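You operate a simulated robot arm through the tools that you are given. There is no shell and no other tool. Be economical: measure what you need, move in short steps, check, and stop when the job is done.

You are at the controls of a simulated robot arm. One attempt, no reset.

## Task
Scour the grime off the blue tank seat and coat it with adhesive.
Fine: pad and dabber back where they were; tin lid on; red seat left alone.

It is judged by the outcome, as a careful person would: the job done as asked, and still so three seconds after it is handed in. It fails if anything else is knocked over, pushed out of place, dropped, spilled or broken. A push-on lid holds only when it is set on centred and level and pressed home; a screw cap is set on level and turned clockwise until tight.

## Robot
A 7-joint arm with a two-finger parallel gripper, fixed in place. Base frame: the origin is at the foot of the arm, x ahead of it, y to its left, z up; the work surface is at about z = 0. Readings come in mm, degrees, newtons and seconds.
With the tool pointing down near the work surface it reaches from about 220 to 580 mm from the base axis. Its first joint turns from -66.0 to 66.0 degrees. Payload 2.5 kg.
The tool frame sits at the grasp point between the pads (the TCP): z along the fingers, y along the line on which they close. The tips reach 23 mm beyond it. Largest opening 94 mm; finger width 38, thickness 10; the body of the gripper, 54 by 96 mm, starts 39 mm behind the TCP.
Orientation is told as [roll, pitch, yaw] about the base's x, y, z axes, in that order, counted from this pose: with the fingers straight down and closing along the base's y, the tool's x points along the base's -x, its y along +y and its z along -z.

## Interface
- The arm moves only by the tool drive_tool. Its argument "plan" is a list of rows, each a list of 3 entries, a list of its own where there are three numbers: the turn, a rotation vector about the tool's x, y, z in degrees, then the shift along the tool's x, y, z in mm, then the closure, from 0 (fully open) to 1 (shut). In form: [[[wx, wy, wz], [tx, ty, tz], grip], ...]. A call has 1 to 20 rows; each row shifts and turns the commanded pose from where the row before left it, along the tool's axes as they then stand. Each row takes 0.2 s and may step no farther than 50 mm and 8.6 degrees from the row before; otherwise, or with a gripper value out of range, the whole call is refused. A pose out of reach is approached as far as the arm can. The call stops where the force on the tool passes 90 N (or 10 N more than at its start, if that is more) or the arm is blocked; 0.2 s more then pass. Each finger travels about 108 mm/s and halts on what it meets, pressing with about 40 N; the grip force reading is that of the motor and also rises with nothing between the fingers. The clock runs only during rows and for 0.2 s after the last one: add rows that do not move to give the fingers time. The reply holds the time, the measured pose of the TCP, the force on the tool along the base axes, the opening and the grip force, in the units named above and with some noise.
- Cameras (640 x 400 px; columns grow to the right, rows downward): "scene" is fixed at [127.1, -429.2, 523.2]; the picture's right is [0.68, -0.73, 0.00], its down [-0.56, -0.52, -0.64] and it looks along [0.47, 0.44, -0.77] (base axes); focal length 216 px, centre (320, 200). "wrist" rides on the gripper at [-39, 0, -44] in the tool frame; the picture's right is [0.00, -1.00, 0.00], its down [0.97, 0.00, -0.24] and it looks along [0.24, 0.00, 0.97] (tool axes); focal length 218 px, centre (320, 200). There is no depth. A picture from a camera that has moved, and an enlarged one, comes with that camera's place and axes in the base frame and with its lens.
- get_image(camera): a new picture of that camera. No time passes.
- inspect(camera, box): a new picture of the part [left, top, right, bottom] of that camera's present view, enlarged. No time passes.
- job_done(): hands the job in; it is judged then, once.

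Go step by step. Nothing tells you positions but the pictures and the camera data: compare them with the known pose of the tool, close in by small moves and look again before you grip or let go. The budget is 120 turns and 76 pictures, counting those below and the enlarged ones. Unless the task says otherwise, let go and move clear before handing in, and close with one line.

The tools are called after "Call:" by a JSON object that holds its "api" and its "payload". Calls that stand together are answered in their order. drive_tool: Moves the arm, as the interface text tells. Its arguments: {"type":"object","properties":{"plan":{"type":"array"}},"required":["plan"]} The other tools are called the same way: get_image (camera) takes a picture; inspect (camera, box) takes an enlarged picture of a part of a camera's view; job_done () hands the job in.

At the start:

```text
clock: 0.0
tool_pos: [418.0, -150.7, 304.3]
ee_rot: [-0.1, 0.0, -0.1]
contact_force: [0.2, -0.4, 0.6]
width: 93.8
grasp_force: 0.0
```

scene: 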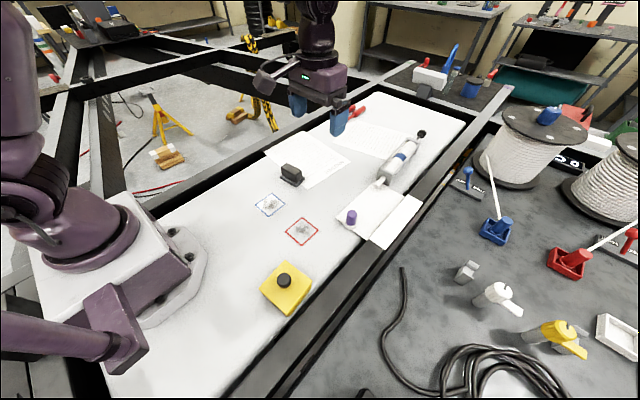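
wrist: 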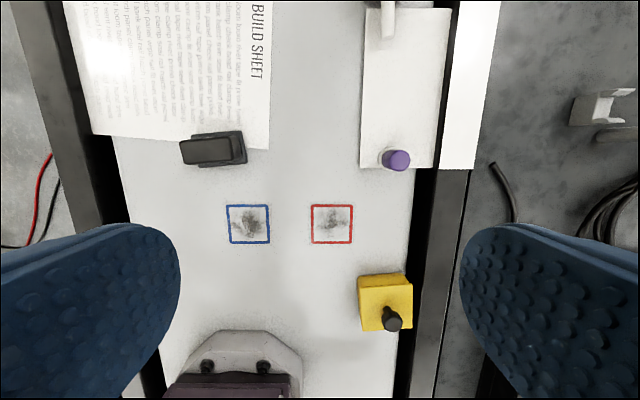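

I see blue and red squares with grime, a dark block (likely the scouring pad), a yellow holder with a black knob, a purple-capped item and a tube-like object. I'll enlarge these to identify them.

Call:
{"api": "inspect", "payload": {"camera": "scene", "box": [240, 150, 340, 320]}}

Call:
{"api": "inspect", "payload": {"camera": "scene", "box": [320, 110, 440, 250]}}

Call:
{"api": "inspect", "payload": {"camera": "wrist", "box": [170, 100, 430, 340]}}

```text
2.35 times, centred on (290, 235) of scene
camera zoom: at [127.1, -429.2, 523.2], right [0.68, -0.73, 0.0], down [-0.56, -0.52, -0.64], along [0.47, 0.44, -0.77], focal length 508 px, centre (391, 118)
```

zoom: 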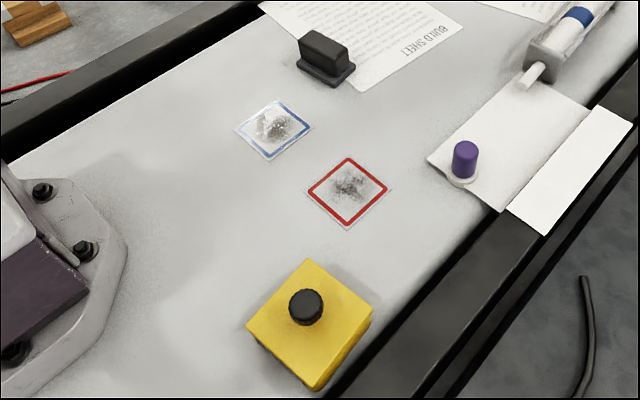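

```text
2.86 times, centred on (380, 180) of scene
camera zoom: at [127.1, -429.2, 523.2], right [0.68, -0.73, 0.0], down [-0.56, -0.52, -0.64], along [0.47, 0.44, -0.77], focal length 617 px, centre (149, 257)
```

zoom: 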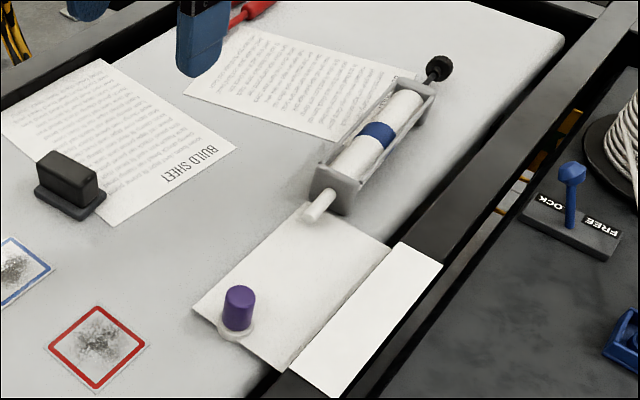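

```text
1.67 times, centred on (300, 220) of wrist
camera zoom: at [457.5, -150.0, 348.3], right [0.0, -1.0, 0.0], down [-0.97, 0.0, 0.24], along [-0.24, 0.0, -0.97], focal length 364 px, centre (353, 167)
```

zoom: 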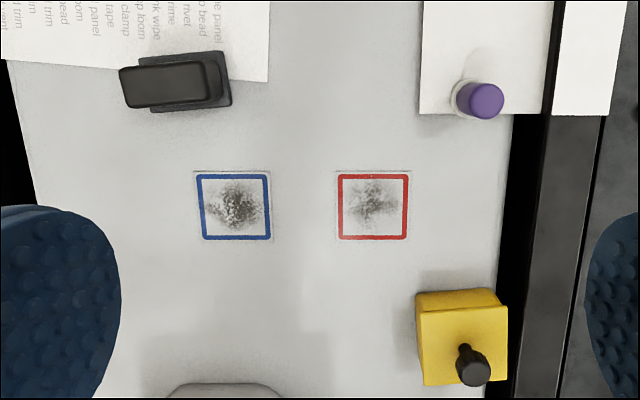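

The yellow box with a black knob may be the tin, and the purple object may be the dabber, or the reverse. I'll move the wrist camera over the yellow box to find out.

Call:
{"api": "drive_tool", "payload": {"plan": [[[0, 0, 0], [35, -20, 18], 0], [[0, 0, 0], [35, -20, 18], 0], [[0, 0, 0], [35, -20, 18], 0], [[0, 0, 0], [35, -20, 18], 0], [[0, 0, 0], [0, 0, 0], 0]]}}

Call:
{"api": "get_image", "payload": {"camera": "wrist"}}

Call:
{"api": "inspect", "payload": {"camera": "scene", "box": [260, 90, 460, 215]}}

```text
clock: 1.2
tool_pos: [279.3, -227.7, 232.2]
ee_rot: [0.0, 0.0, 0.0]
contact_force: [0.6, 0.2, -0.4]
width: 94.1
grasp_force: 0.1
```

```text
70 pictures are left
camera wrist: at [317.8, -227.2, 277.5], right [0.0, -1.0, 0.0], down [-0.97, 0.0, 0.24], along [-0.24, 0.0, -0.97], focal length 218 px, centre (320, 200)
```

wrist: 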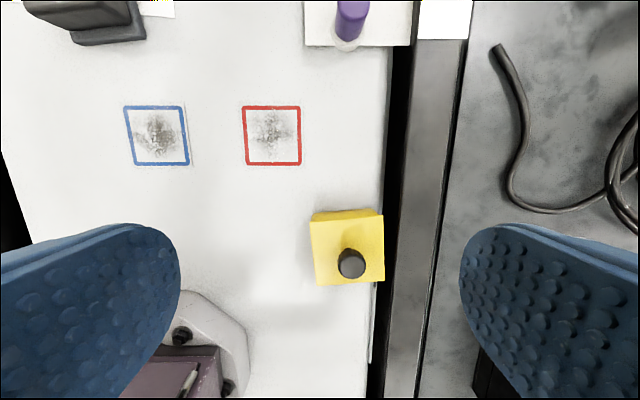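

```text
3.20 times, centred on (360, 152) of scene
camera zoom: at [127.1, -429.2, 523.2], right [0.68, -0.73, 0.0], down [-0.56, -0.52, -0.64], along [0.47, 0.44, -0.77], focal length 691 px, centre (192, 352)
```

zoom: 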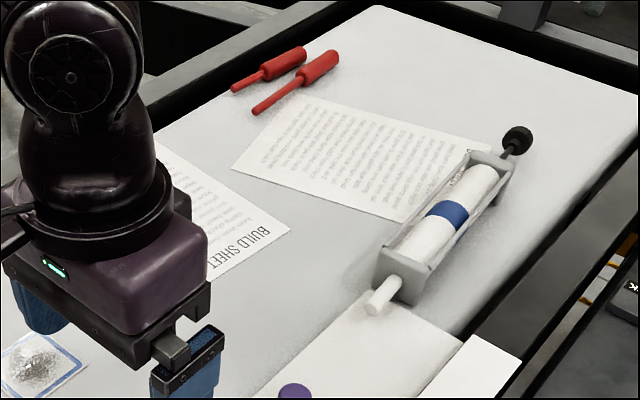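

Call:
{"api": "inspect", "payload": {"camera": "wrist", "box": [290, 190, 410, 300]}}

Call:
{"api": "inspect", "payload": {"camera": "scene", "box": [335, 195, 375, 235]}}

Call:
{"api": "inspect", "payload": {"camera": "scene", "box": [255, 255, 320, 320]}}

```text
3.64 times, centred on (350, 245) of wrist
camera zoom: at [317.8, -227.2, 277.5], right [0.0, -1.0, 0.0], down [-0.97, 0.0, 0.24], along [-0.24, 0.0, -0.97], focal length 794 px, centre (211, 36)
```

zoom: 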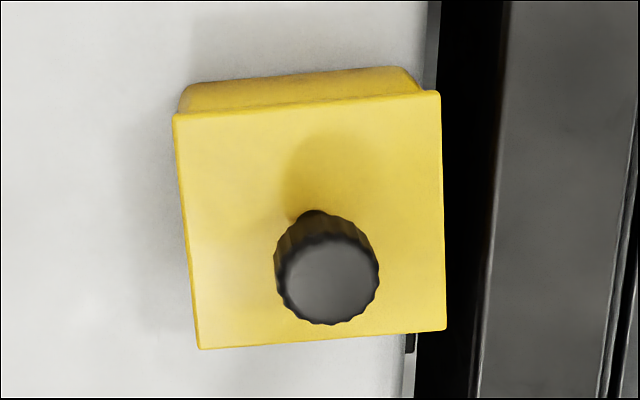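

```text
10.00 times, centred on (355, 215) of scene
camera zoom: at [127.1, -429.2, 523.2], right [0.68, -0.73, 0.0], down [-0.56, -0.52, -0.64], along [0.47, 0.44, -0.77], focal length 2159 px, centre (-30, 50)
```

zoom: 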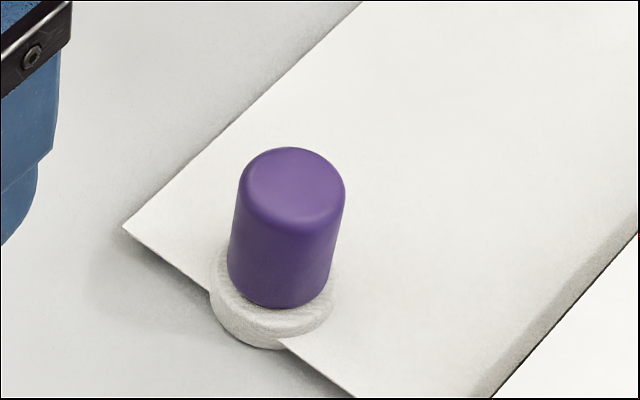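

```text
6.15 times, centred on (288, 288) of scene
camera zoom: at [127.1, -429.2, 523.2], right [0.68, -0.73, 0.0], down [-0.56, -0.52, -0.64], along [0.47, 0.44, -0.77], focal length 1329 px, centre (520, -338)
```

zoom: 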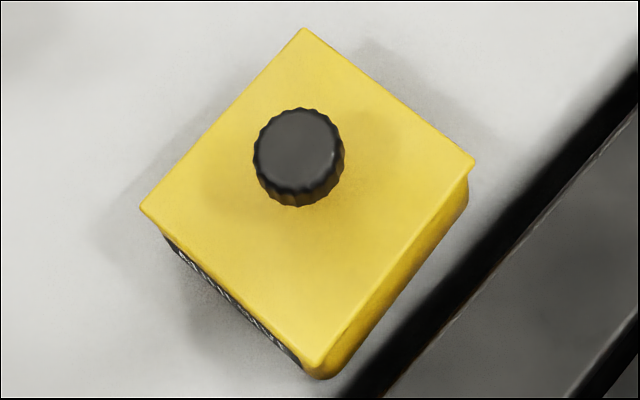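

The yellow tin has a push-on lid with a fluted knob whose top is at about (195,-261,70). The purple dabber is at about (440,-254), and the pad is at about (452,8). Next I'll look at the pad from closer.

Call:
{"api": "drive_tool", "payload": {"plan": [[[0, 0, 0], [-23, 39.3, 0], 0], [[0, 0, 0], [-23, 39.3, 0], 0], [[0, 0, 0], [-23, 39.3, 0], 0], [[0, 0, 0], [-23, 39.3, 6], 0], [[0, 0, 0], [-23, 39.3, 15], 0], [[0, 0, 0], [-23, 39.3, 15], 0], [[0, 0, 0], [0, 0, 0], 0]]}}

Call:
{"api": "get_image", "payload": {"camera": "wrist"}}

Call:
{"api": "inspect", "payload": {"camera": "scene", "box": [265, 150, 325, 200]}}

```text
clock: 2.8
tool_pos: [420.7, 5.9, 197.3]
ee_rot: [0.1, 0.0, 0.1]
contact_force: [-0.2, 1.2, -0.4]
width: 94.2
grasp_force: 0.1
```

```text
65 pictures are left
camera wrist: at [458.9, 6.3, 240.3], right [0.0, -1.0, 0.0], down [-0.97, 0.0, 0.24], along [-0.24, 0.0, -0.97], focal length 218 px, centre (320, 200)
```

wrist: 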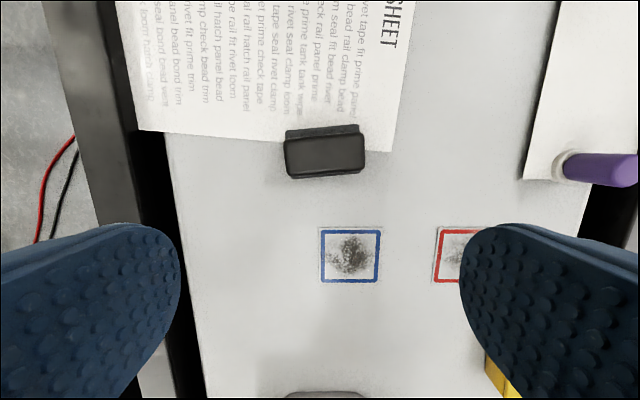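

```text
8.00 times, centred on (295, 175) of scene
camera zoom: at [127.1, -429.2, 523.2], right [0.68, -0.73, 0.0], down [-0.56, -0.52, -0.64], along [0.47, 0.44, -0.77], focal length 1727 px, centre (520, 400)
```

zoom: 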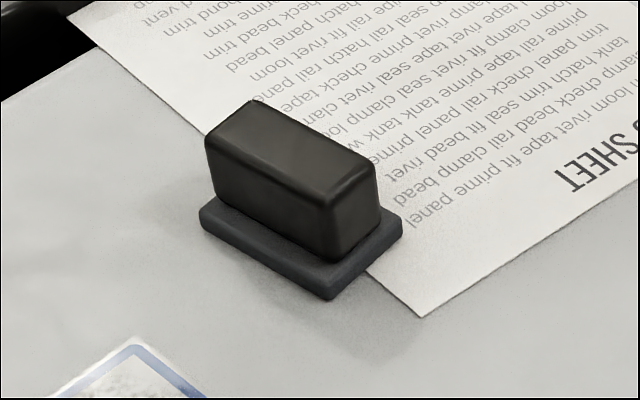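

Call:
{"api": "inspect", "payload": {"camera": "wrist", "box": [260, 100, 400, 190]}}

```text
4.44 times, centred on (330, 145) of wrist
camera zoom: at [458.9, 6.3, 240.3], right [0.0, -1.0, 0.0], down [-0.97, 0.0, 0.24], along [-0.24, 0.0, -0.97], focal length 970 px, centre (276, 444)
```

zoom: 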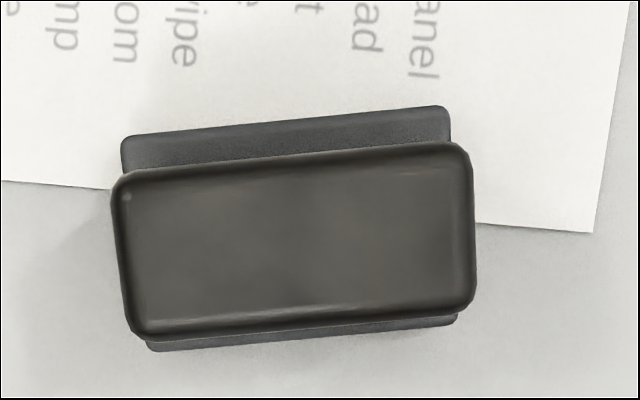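

The pad handle is centred at about (451.5,2.6) with its top near z=42, yawed about +5°. I'll line up with it and descend partway.

Call:
{"api": "drive_tool", "payload": {"plan": [[[0, 0, 0], [-30.8, -3.3, 20], 0], [[0, 0, -5], [0, 0, 40], 0], [[0, 0, 0], [0, 0, 40], 0], [[0, 0, 0], [0, 0, 20], 0], [[0, 0, 0], [0, 0, 0], 0]]}}

Call:
{"api": "get_image", "payload": {"camera": "wrist"}}

Call:
{"api": "inspect", "payload": {"camera": "scene", "box": [240, 110, 360, 200]}}

```text
clock: 4.0
tool_pos: [448.5, 0.9, 74.9]
ee_rot: [0.1, 0.0, 5.0]
contact_force: [-0.3, 0.2, -0.1]
width: 93.9
grasp_force: 0.1
```

```text
62 pictures are left
camera wrist: at [485.0, 4.6, 119.4], right [0.09, -1.0, 0.0], down [-0.97, -0.08, 0.24], along [-0.24, -0.02, -0.97], focal length 218 px, centre (320, 200)
```

wrist: 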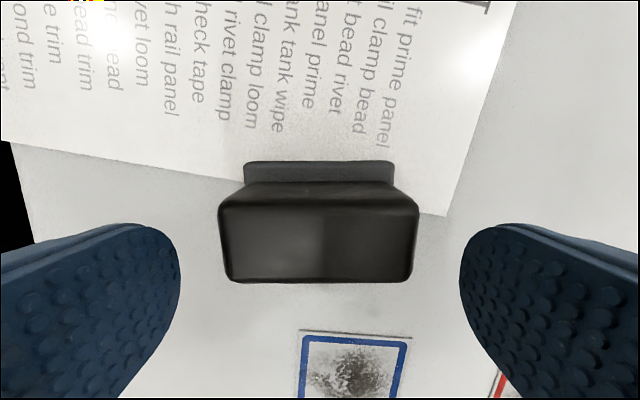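

```text
4.44 times, centred on (300, 155) of scene
camera zoom: at [127.1, -429.2, 523.2], right [0.68, -0.73, 0.0], down [-0.56, -0.52, -0.64], along [0.47, 0.44, -0.77], focal length 960 px, centre (409, 400)
```

zoom: 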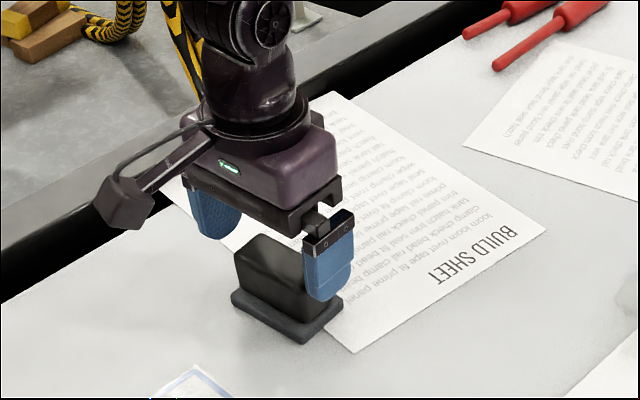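

The fingers straddle the handle. I'll descend with a small forward correction and close.

Call:
{"api": "drive_tool", "payload": {"plan": [[[0, 0, 0], [-2, 0, 18], 0], [[0, 0, 0], [0, 0, 12], 0], [[0, 0, 0], [0, 0, 5], 0], [[0, 0, 0], [0, 0, 0], 0]]}}

Call:
{"api": "inspect", "payload": {"camera": "scene", "box": [260, 130, 340, 200]}}

```text
clock: 5.0
tool_pos: [450.7, 2.5, 40.5]
ee_rot: [0.0, 0.0, 5.0]
contact_force: [-0.1, 0.3, 0.3]
width: 94.3
grasp_force: 0.1
```

```text
5.71 times, centred on (300, 165) of scene
camera zoom: at [127.1, -429.2, 523.2], right [0.68, -0.73, 0.0], down [-0.56, -0.52, -0.64], along [0.47, 0.44, -0.77], focal length 1234 px, centre (434, 400)
```

zoom: 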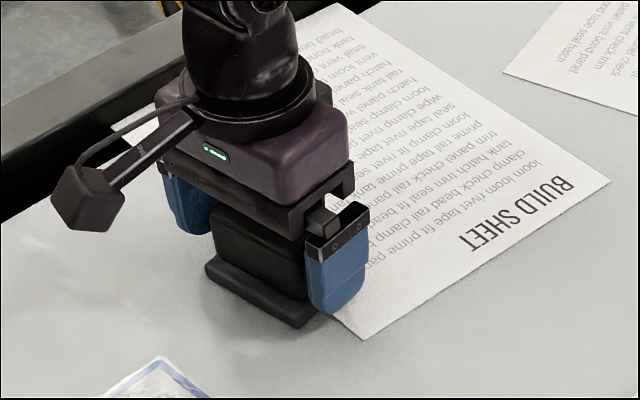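

Call:
{"api": "drive_tool", "payload": {"plan": [[[0, 0, 0], [0, 0, 0], 0.5], [[0, 0, 0], [0, 0, 0], 0.5], [[0, 0, 0], [0, 0, 0], 0.5], [[0, 0, 0], [0, 0, 0], 0.5]]}}

```text
clock: 6.0
tool_pos: [450.2, 2.0, 40.6]
ee_rot: [0.0, 0.0, 5.0]
contact_force: [-0.1, -0.4, -0.2]
width: 70.8
grasp_force: 39.8
```

The pad is gripped (70.8 mm wide, TCP z=40.6). I'll lift it, square it up and carry it over the blue seat.

Call:
{"api": "drive_tool", "payload": {"plan": [[[0, 0, 0], [0, 0, -15], 0.5], [[0, 0, 5], [0, 0, -20], 0.5], [[0, 0, 0], [40, -11, 0], 0.5], [[0, 0, 0], [40, -11, 0], 0.5], [[0, 0, 0], [39, -10, 0], 0.5], [[0, 0, 0], [0, 0, 0], 0.5]]}}

Call:
{"api": "get_image", "payload": {"camera": "wrist"}}

Call:
{"api": "inspect", "payload": {"camera": "scene", "box": [220, 130, 340, 250]}}

```text
clock: 7.4
tool_pos: [333.9, -30.0, 77.6]
ee_rot: [0.0, 0.1, -0.1]
contact_force: [1.5, -0.1, 1.2]
width: 47.0
grasp_force: 0.1
```

```text
59 pictures are left
camera wrist: at [371.0, -30.5, 122.4], right [0.0, -1.0, 0.0], down [-0.97, 0.0, 0.24], along [-0.24, 0.0, -0.97], focal length 218 px, centre (320, 200)
```

wrist: 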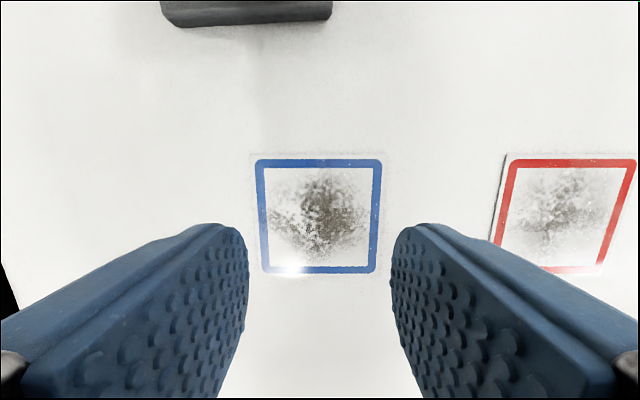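

```text
3.33 times, centred on (280, 190) of scene
camera zoom: at [127.1, -429.2, 523.2], right [0.68, -0.73, 0.0], down [-0.56, -0.52, -0.64], along [0.47, 0.44, -0.77], focal length 720 px, centre (453, 233)
```

zoom: 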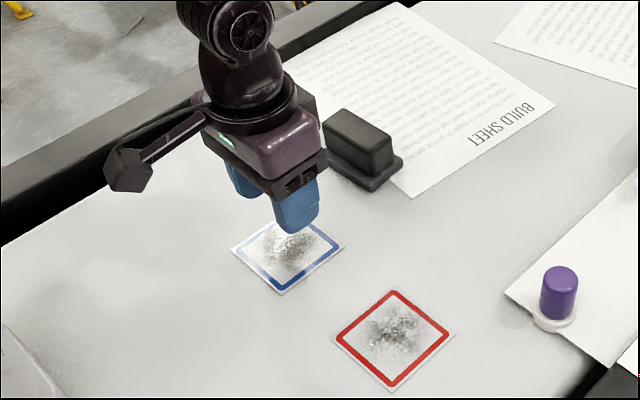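

The handle slipped out of the lengthwise grip. The pad seems to have stayed upright, so I'll check where it is now.

Call:
{"api": "drive_tool", "payload": {"plan": [[[0, 0, 0], [-40, 11, -20], 0], [[0, 0, 0], [-40, 11, -30], 0], [[0, 0, 0], [-10, 10, -30], 0], [[0, 0, 0], [0, 0, -40], 0], [[0, 0, 0], [0, 0, 0], 0]]}}

Call:
{"api": "get_image", "payload": {"camera": "wrist"}}

Call:
{"api": "inspect", "payload": {"camera": "scene", "box": [265, 150, 325, 200]}}

```text
refused: row 2 steps farther than a row can; nothing moved
```

```text
57 pictures are left
camera wrist: at [371.0, -30.5, 122.4], right [0.0, -1.0, 0.0], down [-0.97, 0.0, 0.24], along [-0.24, 0.0, -0.97], focal length 218 px, centre (320, 200)
```

wrist: 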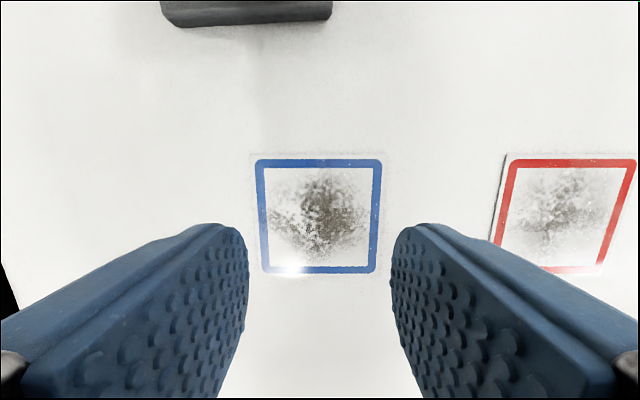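

```text
8.00 times, centred on (295, 175) of scene
camera zoom: at [127.1, -429.2, 523.2], right [0.68, -0.73, 0.0], down [-0.56, -0.52, -0.64], along [0.47, 0.44, -0.77], focal length 1727 px, centre (520, 400)
```

zoom: 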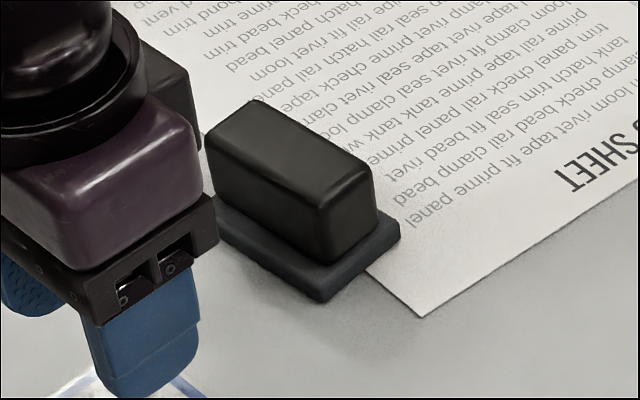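

The pad is still in its original place. I'll re-grip it across the narrow side of the handle (about 32 mm), so I'm turning the tool to yaw -85°.

Call:
{"api": "drive_tool", "payload": {"plan": [[[0, 0, 0], [0, 0, -45], 0.3], [[0, 0, 0], [-38, 10, -15], 0], [[0, 0, 0], [-39, 11, 0], 0], [[0, 0, 0], [-39, 11, 0], 0], [[0, 0, 8.5], [0, 0, 0], 0], [[0, 0, 8.5], [0, 0, 0], 0], [[0, 0, 8.5], [0, 0, 0], 0], [[0, 0, 8.5], [0, 0, 0], 0], [[0, 0, 8.5], [0, 0, 0], 0], [[0, 0, 8.5], [0, 0, 0], 0], [[0, 0, 8.5], [0, 0, 0], 0], [[0, 0, 8.5], [0, 0, 0], 0], [[0, 0, 8.5], [0, 0, 0], 0], [[0, 0, 8.5], [0, 0, 0], 0], [[0, 0, 0], [0, 0, 0], 0]]}}

Call:
{"api": "get_image", "payload": {"camera": "wrist"}}

```text
clock: 10.6
tool_pos: [447.7, 1.4, 135.4]
ee_rot: [0.0, 0.0, -85.2]
contact_force: [0.5, -0.7, -0.3]
width: 94.1
grasp_force: 0.0
```

```text
55 pictures are left
camera wrist: at [450.0, -36.9, 180.0], right [-1.0, -0.08, 0.0], down [-0.08, 0.97, 0.24], along [-0.02, 0.24, -0.97], focal length 218 px, centre (320, 200)
```

wrist: 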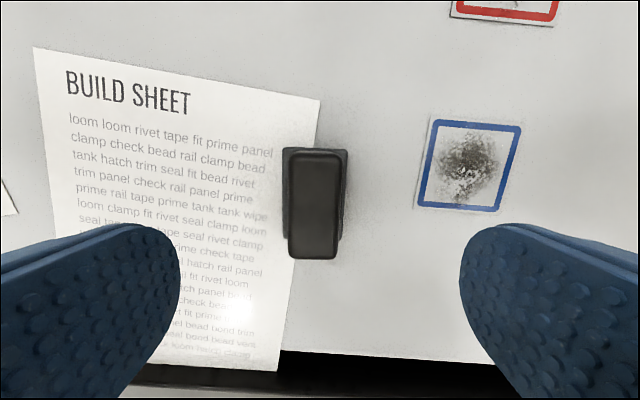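

The handle is centred at about (450,0). I'll adjust slightly, descend, and close fully across the narrow side.

Call:
{"api": "drive_tool", "payload": {"plan": [[[0, 0, 1.5], [-1.6, 2.2, 30], 0], [[0, 0, 0], [0, 0, 30], 0], [[0, 0, 0], [0, 0, 20], 0], [[0, 0, 0], [0, 0, 16], 0], [[0, 0, 0], [0, 0, 0], 0], [[0, 0, 0], [0, 0, 0], 0]]}}

Call:
{"api": "get_image", "payload": {"camera": "wrist"}}

Call:
{"api": "inspect", "payload": {"camera": "scene", "box": [260, 130, 340, 200]}}

```text
clock: 12.0
tool_pos: [447.7, -0.8, 39.9]
ee_rot: [0.0, -0.1, -86.6]
contact_force: [0.3, -0.3, 0.7]
width: 93.7
grasp_force: 0.0
```

```text
54 pictures are left
camera wrist: at [450.0, -38.5, 84.0], right [-1.0, -0.06, 0.0], down [-0.06, 0.97, 0.24], along [-0.01, 0.24, -0.97], focal length 218 px, centre (320, 200)
```

wrist: 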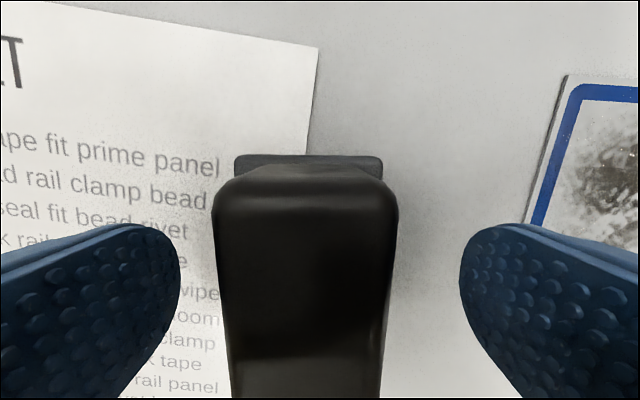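

```text
5.71 times, centred on (300, 165) of scene
camera zoom: at [127.1, -429.2, 523.2], right [0.68, -0.73, 0.0], down [-0.56, -0.52, -0.64], along [0.47, 0.44, -0.77], focal length 1234 px, centre (434, 400)
```

zoom: 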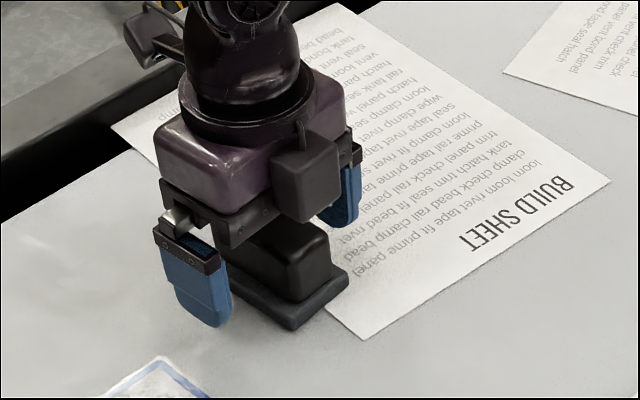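

Call:
{"api": "drive_tool", "payload": {"plan": [[[0, 0, 0], [0, 2.4, 1], 0], [[0, 0, 0], [0, 0, 0], 1], [[0, 0, 0], [0, 0, 0], 1], [[0, 0, 0], [0, 0, 0], 1], [[0, 0, 0], [0, 0, 0], 1], [[0, 0, 0], [0, 0, 0], 1]]}}

```text
clock: 13.4
tool_pos: [451.4, -0.5, 39.5]
ee_rot: [0.0, 0.1, -86.5]
contact_force: [-0.3, 0.5, -0.2]
width: 33.8
grasp_force: 40.1
```

Gripped at 33.8 mm. I'll lift slowly and check that it holds.

Call:
{"api": "drive_tool", "payload": {"plan": [[[0, 0, 0], [0, 0, -4], 1], [[0, 0, 0], [0, 0, -6], 1], [[0, 0, 0], [0, 0, -8], 1], [[0, 0, 0], [0, 0, -8], 1], [[0, 0, 0], [0, 0, 0], 1]]}}

Call:
{"api": "inspect", "payload": {"camera": "scene", "box": [260, 130, 340, 200]}}

```text
clock: 14.6
tool_pos: [452.3, -0.5, 64.7]
ee_rot: [-0.1, 0.0, -86.4]
contact_force: [-0.8, -0.4, -0.7]
width: 33.7
grasp_force: 39.4
```

```text
5.71 times, centred on (300, 165) of scene
camera zoom: at [127.1, -429.2, 523.2], right [0.68, -0.73, 0.0], down [-0.56, -0.52, -0.64], along [0.47, 0.44, -0.77], focal length 1234 px, centre (434, 400)
```

zoom: 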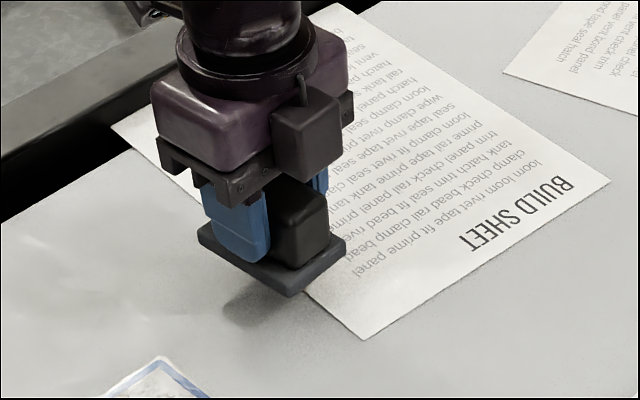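

The pad is held. I'll square it to yaw -90° and carry it over the blue seat.

Call:
{"api": "drive_tool", "payload": {"plan": [[[0, 0, 3.5], [0, 0, -5], 1], [[0, 0, 0], [-7, -30, 0], 1], [[0, 0, 0], [-7, -30, 0], 1], [[0, 0, 0], [-7, -30, 0], 1], [[0, 0, 0], [-7, -30, 0], 1], [[0, 0, 0], [0, 0, 0], 1]]}}

Call:
{"api": "get_image", "payload": {"camera": "wrist"}}

Call:
{"api": "inspect", "payload": {"camera": "scene", "box": [220, 130, 340, 250]}}

```text
clock: 16.0
tool_pos: [334.9, -28.4, 70.8]
ee_rot: [0.0, 0.0, -90.0]
contact_force: [-0.3, -0.3, -1.5]
width: 33.5
grasp_force: 40.3
```

```text
51 pictures are left
camera wrist: at [333.0, -67.3, 114.6], right [-1.0, 0.0, 0.0], down [0.0, 0.97, 0.24], along [0.0, 0.24, -0.97], focal length 218 px, centre (320, 200)
```

wrist: 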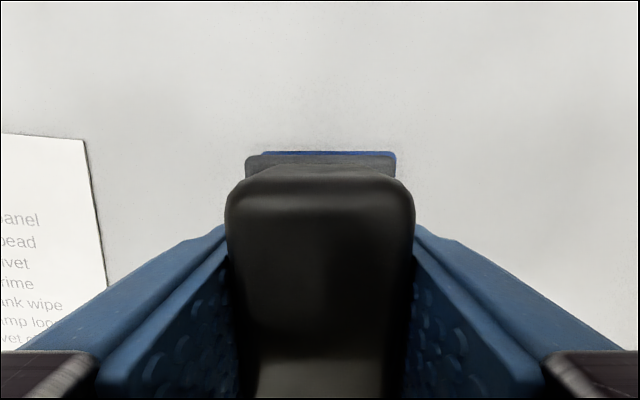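

```text
3.33 times, centred on (280, 190) of scene
camera zoom: at [127.1, -429.2, 523.2], right [0.68, -0.73, 0.0], down [-0.56, -0.52, -0.64], along [0.47, 0.44, -0.77], focal length 720 px, centre (453, 233)
```

zoom: 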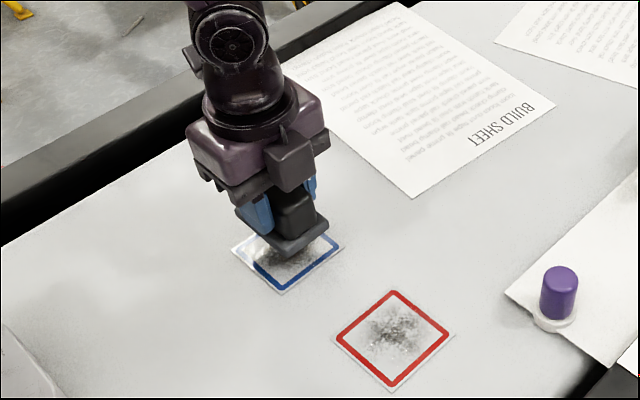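

The pad is over the blue seat. I'll lower it until light contact.

Call:
{"api": "drive_tool", "payload": {"plan": [[[0, 0, 0], [-1, -4, 15], 1], [[0, 0, 0], [0, 0, 10], 1], [[0, 0, 0], [0, 0, 4], 1], [[0, 0, 0], [0, 0, 2], 1], [[0, 0, 0], [0, 0, 0], 1]]}}

```text
clock: 17.2
tool_pos: [327.6, -28.9, 39.5]
ee_rot: [0.2, 0.0, -90.0]
contact_force: [-7.0, 0.1, 27.2]
width: 33.9
grasp_force: 40.2
```

Contact at 27 N. I'll scrub along x in moderate strokes, with small y shifts.

Call:
{"api": "drive_tool", "payload": {"plan": [[[0, 0, 0], [0, 10, 0], 1], [[0, 0, 0], [0, 12, 0], 1], [[0, 0, 0], [4, -12, 0], 1], [[0, 0, 0], [0, -14, 0], 1], [[0, 0, 0], [0, -14, 0], 1], [[0, 0, 0], [0, 14, 0], 1], [[0, 0, 0], [0, 14, 0], 1], [[0, 0, 0], [0, 12, 0], 1], [[0, 0, 0], [-8, -12, 0], 1], [[0, 0, 0], [0, -14, 0], 1], [[0, 0, 0], [0, -14, 0], 1], [[0, 0, 0], [0, 14, 0], 1], [[0, 0, 0], [0, 14, 0], 1], [[0, 0, 0], [4, 0, 0], 1], [[0, 0, 0], [0, -14, 0], 1], [[0, 0, 0], [0, -12, 0], 1], [[0, 0, 0], [0, 12, 0], 1], [[0, 0, 0], [0, 0, 0], 1]]}}

```text
clock: 21.0
tool_pos: [325.0, -28.9, 39.2]
ee_rot: [0.0, -0.1, -90.0]
contact_force: [-3.4, 0.7, 10.0]
width: 33.6
grasp_force: 40.1
```

Call:
{"api": "drive_tool", "payload": {"plan": [[[0, 0, 0], [0, 0, -20], 1], [[0, 0, 0], [0, 40, -20], 1], [[0, 0, 0], [0, 45, 0], 1], [[0, 0, 0], [0, 0, 0], 1]]}}

Call:
{"api": "inspect", "payload": {"camera": "scene", "box": [220, 130, 340, 250]}}

```text
clock: 22.0
tool_pos: [411.3, -29.0, 78.5]
ee_rot: [0.0, 0.0, -90.1]
contact_force: [0.0, 0.3, -1.7]
width: 33.6
grasp_force: 40.2
```

```text
3.33 times, centred on (280, 190) of scene
camera zoom: at [127.1, -429.2, 523.2], right [0.68, -0.73, 0.0], down [-0.56, -0.52, -0.64], along [0.47, 0.44, -0.77], focal length 720 px, centre (453, 233)
```

zoom: 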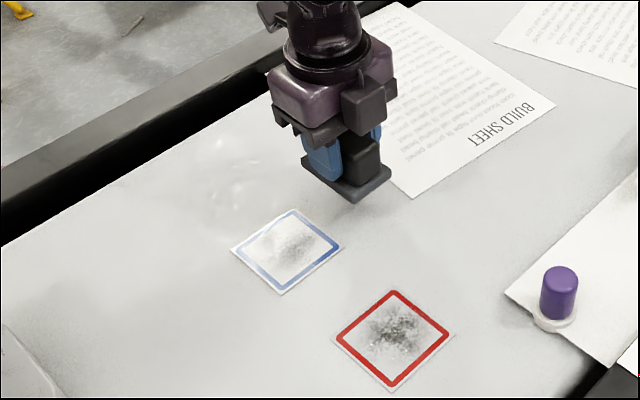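

The grime is much lighter but still faintly there. I'll scrub again, a little longer.

Call:
{"api": "drive_tool", "payload": {"plan": [[[0, 0, 0], [0, -40, 0], 1], [[0, 0, 0], [0, -39, 20], 1], [[0, 0, 0], [0, 0, 16], 1], [[0, 0, 0], [0, 0, 4.5], 1], [[0, 0, 0], [0, 12, 0.3], 1], [[0, 0, 0], [0, 12, 0], 1], [[0, 0, 0], [0, -12, 0], 1], [[0, 0, 0], [0, -12, 0], 1], [[0, 0, 0], [0, -12, 0], 1], [[0, 0, 0], [-6, 12, 0], 1], [[0, 0, 0], [0, 12, 0], 1], [[0, 0, 0], [0, 12, 0], 1], [[0, 0, 0], [0, -12, 0], 1], [[0, 0, 0], [0, -12, 0], 1], [[0, 0, 0], [0, -12, 0], 1], [[0, 0, 0], [6, 12, 0], 1], [[0, 0, 0], [0, 12, 0], 1], [[0, 0, 0], [0, 12, 0], 1], [[0, 0, 0], [0, -12, 0], 1], [[0, 0, 0], [0, -12, 0], 1]]}}

Call:
{"api": "drive_tool", "payload": {"plan": [[[0, 0, 0], [0, 12, 0], 1], [[0, 0, 0], [0, 12, 0], 1], [[0, 0, 0], [6, -12, 0], 1], [[0, 0, 0], [0, -12, 0], 1], [[0, 0, 0], [0, -12, 0], 1], [[0, 0, 0], [0, 12, 0], 1], [[0, 0, 0], [0, 12, 0], 1], [[0, 0, 0], [0, 12, 0], 1], [[0, 0, 0], [-6, -12, 0], 1], [[0, 0, 0], [0, -12, 0], 1], [[0, 0, 0], [0, -12, 0], 1], [[0, 0, 0], [0, 12, 0], 1], [[0, 0, 0], [0, 12, 0], 1], [[0, 0, 0], [0, -6, 0], 1], [[0, 0, 0], [0, 0, -20], 1], [[0, 0, 0], [0, 40, -20], 1], [[0, 0, 0], [0, 45, 0], 1], [[0, 0, 0], [0, 0, 0], 1]]}}

Call:
{"api": "inspect", "payload": {"camera": "scene", "box": [220, 130, 340, 250]}}

```text
clock: 26.2
tool_pos: [328.8, -28.1, 37.4]
ee_rot: [0.0, -0.2, -90.1]
contact_force: [3.8, -0.3, 7.2]
width: 33.6
grasp_force: 39.9
```

```text
clock: 30.0
tool_pos: [421.5, -25.8, 77.3]
ee_rot: [0.0, 0.1, -90.2]
contact_force: [0.1, -0.1, -0.5]
width: 33.7
grasp_force: 39.9
```

```text
3.33 times, centred on (280, 190) of scene
camera zoom: at [127.1, -429.2, 523.2], right [0.68, -0.73, 0.0], down [-0.56, -0.52, -0.64], along [0.47, 0.44, -0.77], focal length 720 px, centre (453, 233)
```

zoom: 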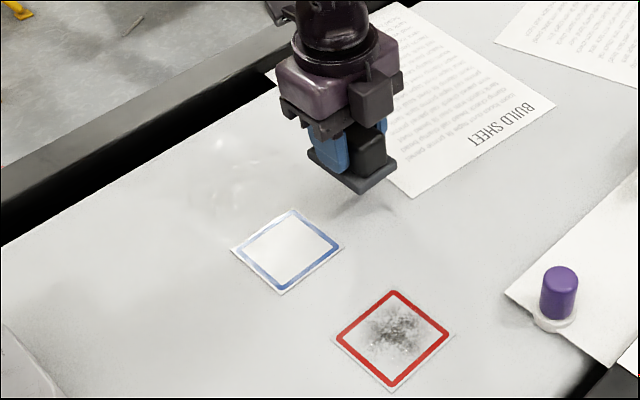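

Call:
{"api": "inspect", "payload": {"camera": "scene", "box": [250, 185, 290, 220]}}

```text
11.43 times, centred on (270, 202) of scene
camera zoom: at [127.1, -429.2, 523.2], right [0.68, -0.73, 0.0], down [-0.56, -0.52, -0.64], along [0.47, 0.44, -0.77], focal length 2468 px, centre (891, 171)
```

zoom: 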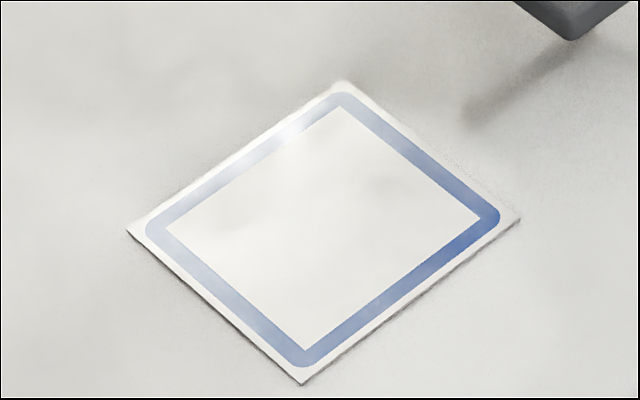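

The blue seat is clean. Now I'll return the pad to its original spot.

Call:
{"api": "drive_tool", "payload": {"plan": [[[0, 0, 0], [25.3, 30, 0], 1], [[0, 0, -4.2], [0, 0, 0], 1], [[0, 0, 0], [0, 0, 20], 1], [[0, 0, 0], [0, 0, 8], 1], [[0, 0, 0], [0, 0, 0], 1]]}}

Call:
{"api": "inspect", "payload": {"camera": "scene", "box": [265, 150, 325, 200]}}

```text
clock: 31.2
tool_pos: [451.1, -2.7, 51.0]
ee_rot: [0.0, 0.0, -85.8]
contact_force: [-0.1, 0.4, -1.7]
width: 33.6
grasp_force: 40.2
```

```text
8.00 times, centred on (295, 175) of scene
camera zoom: at [127.1, -429.2, 523.2], right [0.68, -0.73, 0.0], down [-0.56, -0.52, -0.64], along [0.47, 0.44, -0.77], focal length 1727 px, centre (520, 400)
```

zoom: 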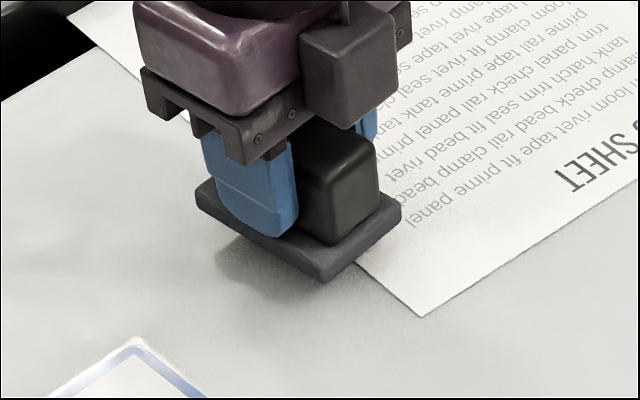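

Call:
{"api": "drive_tool", "payload": {"plan": [[[0, 0, 0], [0, 1, 8], 1], [[0, 0, 0], [0, 0, 3], 1], [[0, 0, 0], [0, 0, 1], 1], [[0, 0, 0], [0, 0, 0], 1]]}}

```text
clock: 32.2
tool_pos: [451.6, -2.6, 39.7]
ee_rot: [0.1, 0.0, -85.8]
contact_force: [0.1, 0.0, -1.8]
width: 33.5
grasp_force: 39.9
```

Call:
{"api": "drive_tool", "payload": {"plan": [[[0, 0, 0], [0, 0, 1], 1], [[0, 0, 0], [0, 0, 1], 1], [[0, 0, 0], [0, 0, 0], 1]]}}

Call:
{"api": "inspect", "payload": {"camera": "scene", "box": [265, 150, 325, 200]}}

```text
clock: 33.0
tool_pos: [451.9, -2.4, 38.0]
ee_rot: [-0.1, 0.0, -85.9]
contact_force: [-2.2, -0.4, 6.0]
width: 33.6
grasp_force: 40.0
```

```text
8.00 times, centred on (295, 175) of scene
camera zoom: at [127.1, -429.2, 523.2], right [0.68, -0.73, 0.0], down [-0.56, -0.52, -0.64], along [0.47, 0.44, -0.77], focal length 1727 px, centre (520, 400)
```

zoom: 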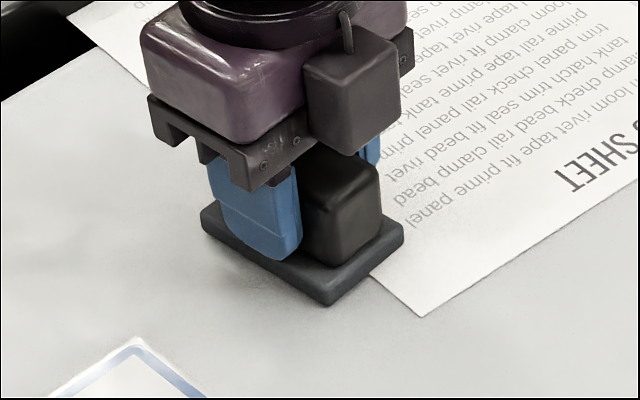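

The pad is back within 1–2 mm. I'll release it, rise, and turn back to yaw 0.

Call:
{"api": "drive_tool", "payload": {"plan": [[[0, 0, 0], [0, 0, 0], 0], [[0, 0, 0], [0, 0, 0], 0], [[0, 0, 0], [0, 0, 0], 0], [[0, 0, 0], [0, 0, -40], 0], [[0, 0, 0], [0, 0, -45], 0], [[0, 0, 0], [0, 0, -45], 0], [[0, 0, -8.5], [0, 0, 0], 0], [[0, 0, -8.5], [0, 0, 0], 0], [[0, 0, -8.5], [0, 0, 0], 0], [[0, 0, -8.5], [0, 0, 0], 0], [[0, 0, -8.5], [0, 0, 0], 0], [[0, 0, -8.5], [0, 0, 0], 0], [[0, 0, -8.5], [0, 0, 0], 0], [[0, 0, -8.5], [0, 0, 0], 0], [[0, 0, -8.5], [0, 0, 0], 0], [[0, 0, -8.5], [0, 0, 0], 0], [[0, 0, 0], [0, 0, 0], 0]]}}

Call:
{"api": "inspect", "payload": {"camera": "scene", "box": [265, 150, 325, 200]}}

```text
clock: 36.6
tool_pos: [452.3, -3.5, 165.5]
ee_rot: [0.0, 0.0, -0.7]
contact_force: [-0.4, 0.8, 0.6]
width: 93.9
grasp_force: 0.0
```

```text
8.00 times, centred on (295, 175) of scene
camera zoom: at [127.1, -429.2, 523.2], right [0.68, -0.73, 0.0], down [-0.56, -0.52, -0.64], along [0.47, 0.44, -0.77], focal length 1727 px, centre (520, 400)
```

zoom: 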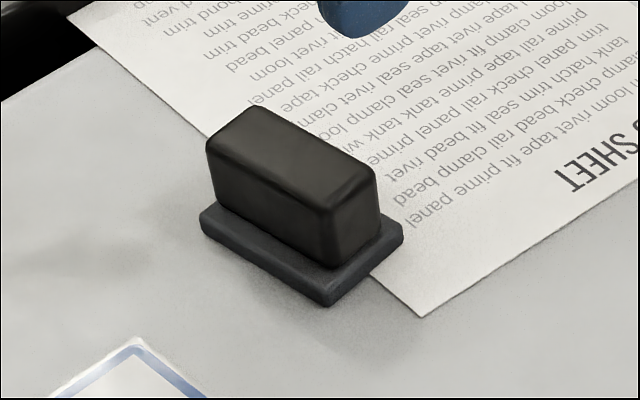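

The pad is well placed. Next I'll move over the tin.

Call:
{"api": "drive_tool", "payload": {"plan": [[[0, 0, -0.7], [30, -30, 0], 0], [[0, 0, 0], [30, -30, 0], 0], [[0, 0, 0], [30, -30, 0], 0], [[0, 0, 0], [30, -30, 0], 0], [[0, 0, 0], [30, -30, 0], 0], [[0, 0, 0], [30, -30, 0], 0], [[0, 0, 0], [30, -30, 0], 0], [[0, 0, 0], [30, -30, 0], 0], [[0, 0, 0], [0, 0, 0], 0]]}}

Call:
{"api": "get_image", "payload": {"camera": "wrist"}}

```text
clock: 38.6
tool_pos: [211.6, -240.3, 163.8]
ee_rot: [0.0, 0.0, 0.0]
contact_force: [0.1, -0.1, 0.1]
width: 94.1
grasp_force: 0.0
```

```text
43 pictures are left
camera wrist: at [250.5, -240.0, 208.8], right [0.0, -1.0, 0.0], down [-0.97, 0.0, 0.24], along [-0.24, 0.0, -0.97], focal length 218 px, centre (320, 200)
```

wrist: 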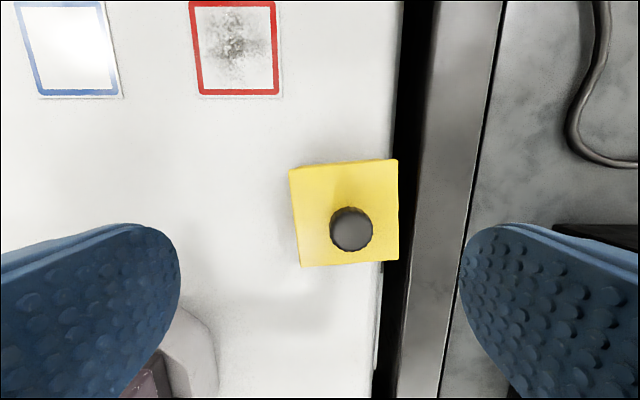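

The knob is at (195,-261) with its top at about z=70. I'll line up above it and descend.

Call:
{"api": "drive_tool", "payload": {"plan": [[[0, 0, 0], [16.4, -20.7, 20], 0], [[0, 0, 0], [0, 0, 35], 0], [[0, 0, 0], [0, 0, 20], 0], [[0, 0, 0], [0, 0, 0], 0]]}}

Call:
{"api": "get_image", "payload": {"camera": "wrist"}}

Call:
{"api": "inspect", "payload": {"camera": "scene", "box": [225, 220, 345, 320]}}

```text
clock: 39.6
tool_pos: [195.3, -261.6, 90.4]
ee_rot: [0.0, 0.0, -0.1]
contact_force: [0.2, -0.3, 1.4]
width: 94.1
grasp_force: 0.0
```

```text
42 pictures are left
camera wrist: at [233.2, -260.8, 134.2], right [0.0, -1.0, 0.0], down [-0.97, 0.0, 0.24], along [-0.24, 0.0, -0.97], focal length 218 px, centre (320, 200)
```

wrist: 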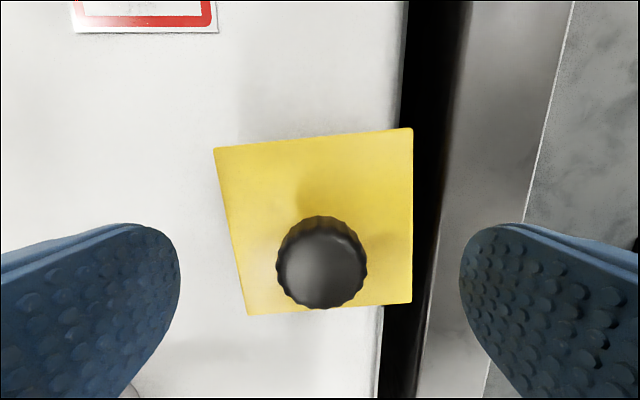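

```text
4.00 times, centred on (285, 270) of scene
camera zoom: at [127.1, -429.2, 523.2], right [0.68, -0.73, 0.0], down [-0.56, -0.52, -0.64], along [0.47, 0.44, -0.77], focal length 864 px, centre (460, -80)
```

zoom: 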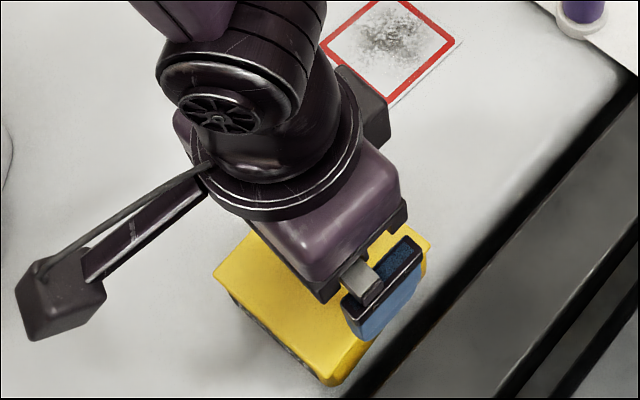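

Call:
{"api": "drive_tool", "payload": {"plan": [[[0, 0, 0], [0, 0, 15], 0], [[0, 0, 0], [0, 0, 13], 0], [[0, 0, 0], [0, 0, 0], 0], [[0, 0, 0], [0, 0, 0], 1], [[0, 0, 0], [0, 0, 0], 1], [[0, 0, 0], [0, 0, 0], 1], [[0, 0, 0], [0, 0, 0], 1]]}}

Call:
{"api": "get_image", "payload": {"camera": "wrist"}}

```text
clock: 41.2
tool_pos: [193.6, -263.5, 64.1]
ee_rot: [0.0, 0.0, -0.1]
contact_force: [0.2, -0.9, 0.4]
width: 28.3
grasp_force: 40.1
```

```text
40 pictures are left
camera wrist: at [232.3, -262.8, 107.9], right [0.0, -1.0, 0.0], down [-0.97, 0.0, 0.24], along [-0.24, 0.0, -0.97], focal length 218 px, centre (320, 200)
```

wrist: 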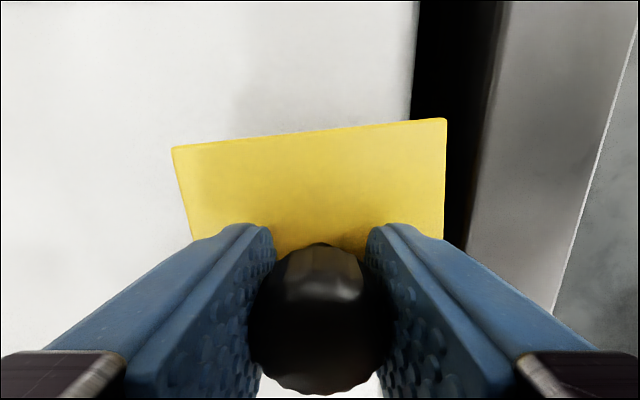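

The knob is gripped at 28.3 mm. I'll pull the lid straight up slowly.

Call:
{"api": "drive_tool", "payload": {"plan": [[[0, 0, 0], [0, 0, -2], 1], [[0, 0, 0], [0, 0, -2], 1], [[0, 0, 0], [0, 0, -2], 1], [[0, 0, 0], [0, 0, -2], 1], [[0, 0, 0], [0, 0, 0], 1]]}}

Call:
{"api": "inspect", "payload": {"camera": "scene", "box": [225, 220, 345, 320]}}

```text
clock: 42.4
tool_pos: [194.0, -262.1, 72.0]
ee_rot: [0.0, -0.1, -0.2]
contact_force: [0.0, -0.1, -0.2]
width: 28.5
grasp_force: 40.5
```

```text
4.00 times, centred on (285, 270) of scene
camera zoom: at [127.1, -429.2, 523.2], right [0.68, -0.73, 0.0], down [-0.56, -0.52, -0.64], along [0.47, 0.44, -0.77], focal length 864 px, centre (460, -80)
```

zoom: 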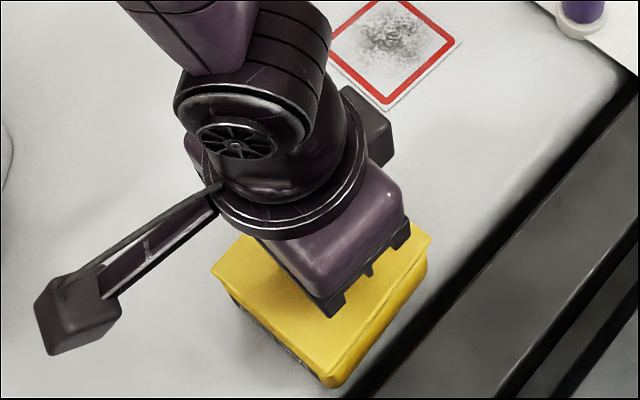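

Call:
{"api": "get_image", "payload": {"camera": "wrist"}}

```text
38 pictures are left
camera wrist: at [233.0, -261.7, 115.7], right [0.0, -1.0, 0.0], down [-0.97, 0.0, 0.24], along [-0.24, 0.0, -0.97], focal length 218 px, centre (320, 200)
```

wrist: 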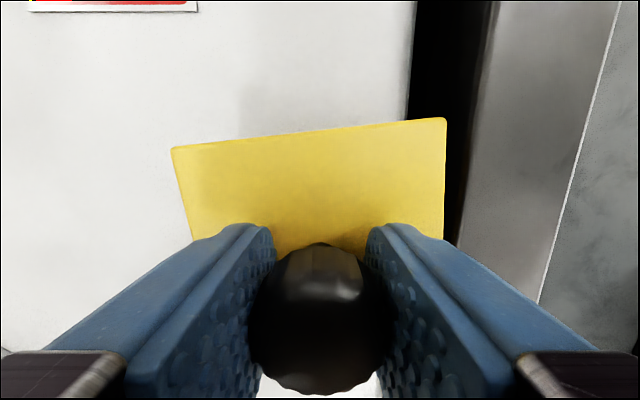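

The lid appears to be rising with the gripper. I'll lift a bit more and confirm.

Call:
{"api": "drive_tool", "payload": {"plan": [[[0, 0, 0], [0, 0, -4], 1], [[0, 0, 0], [0, 0, -6], 1], [[0, 0, 0], [0, 0, -8], 1], [[0, 0, 0], [0, 0, 0], 1]]}}

Call:
{"api": "inspect", "payload": {"camera": "scene", "box": [225, 220, 345, 320]}}

```text
clock: 43.4
tool_pos: [195.9, -262.9, 90.9]
ee_rot: [0.0, 0.1, 0.0]
contact_force: [0.3, -0.5, -0.9]
width: 28.5
grasp_force: 40.4
```

```text
4.00 times, centred on (285, 270) of scene
camera zoom: at [127.1, -429.2, 523.2], right [0.68, -0.73, 0.0], down [-0.56, -0.52, -0.64], along [0.47, 0.44, -0.77], focal length 864 px, centre (460, -80)
```

zoom: 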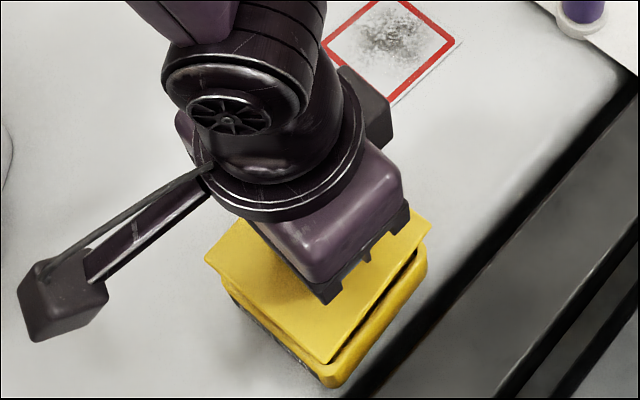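

The lid is off and the tin stayed put. I'll set the lid aside on the clear bench at about (230,-130).

Call:
{"api": "drive_tool", "payload": {"plan": [[[0, 0, 0], [0, 0, -15], 1], [[0, 0, 0], [-11.3, 33, 0], 1], [[0, 0, 0], [-11.3, 33, 0], 1], [[0, 0, 0], [-11.4, 33, 0], 1], [[0, 0, 0], [0, 33, 0], 1], [[0, 0, 0], [0, 0, 20], 1], [[0, 0, 0], [0, 0, 20], 1], [[0, 0, 0], [0, 0, 0], 1]]}}

Call:
{"api": "get_image", "payload": {"camera": "scene"}}

```text
clock: 45.2
tool_pos: [228.6, -129.1, 64.5]
ee_rot: [0.0, 0.0, -0.2]
contact_force: [0.3, -0.2, -0.1]
width: 29.0
grasp_force: 39.8
```

```text
36 pictures are left
```

scene: 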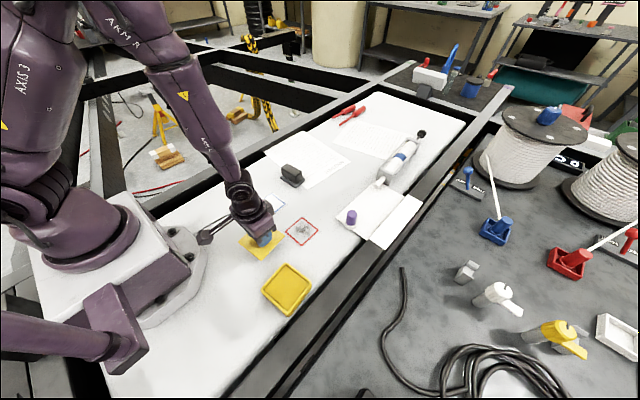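

Call:
{"api": "inspect", "payload": {"camera": "scene", "box": [225, 200, 345, 320]}}

Call:
{"api": "drive_tool", "payload": {"plan": [[[0, 0, 0], [0, 0, 10], 1], [[0, 0, 0], [0, 0, 6], 1], [[0, 0, 0], [0, 0, 3], 1], [[0, 0, 0], [0, 0, 0], 1]]}}

```text
3.33 times, centred on (285, 260) of scene
camera zoom: at [127.1, -429.2, 523.2], right [0.68, -0.73, 0.0], down [-0.56, -0.52, -0.64], along [0.47, 0.44, -0.77], focal length 720 px, centre (437, 0)
```

zoom: 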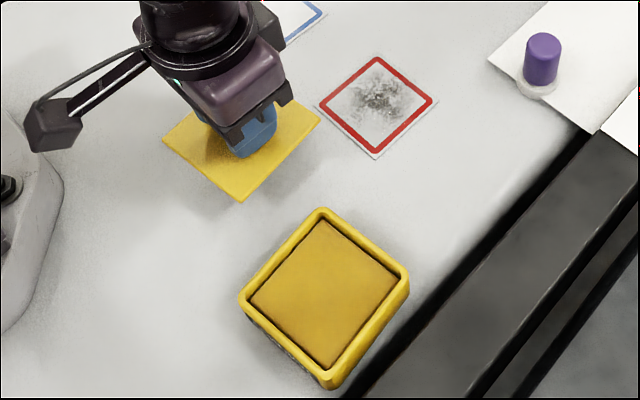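

```text
clock: 46.2
tool_pos: [228.8, -131.1, 44.6]
ee_rot: [-0.1, 0.0, -0.2]
contact_force: [-0.1, 0.1, 0.1]
width: 28.7
grasp_force: 40.2
```

Call:
{"api": "drive_tool", "payload": {"plan": [[[0, 0, 0], [0, 0, 2], 1], [[0, 0, 0], [0, 0, 2], 1], [[0, 0, 0], [0, 0, 0], 1]]}}

```text
clock: 47.0
tool_pos: [230.4, -129.8, 41.7]
ee_rot: [0.0, 0.0, -0.3]
contact_force: [-0.4, 0.1, -1.4]
width: 28.6
grasp_force: 40.0
```

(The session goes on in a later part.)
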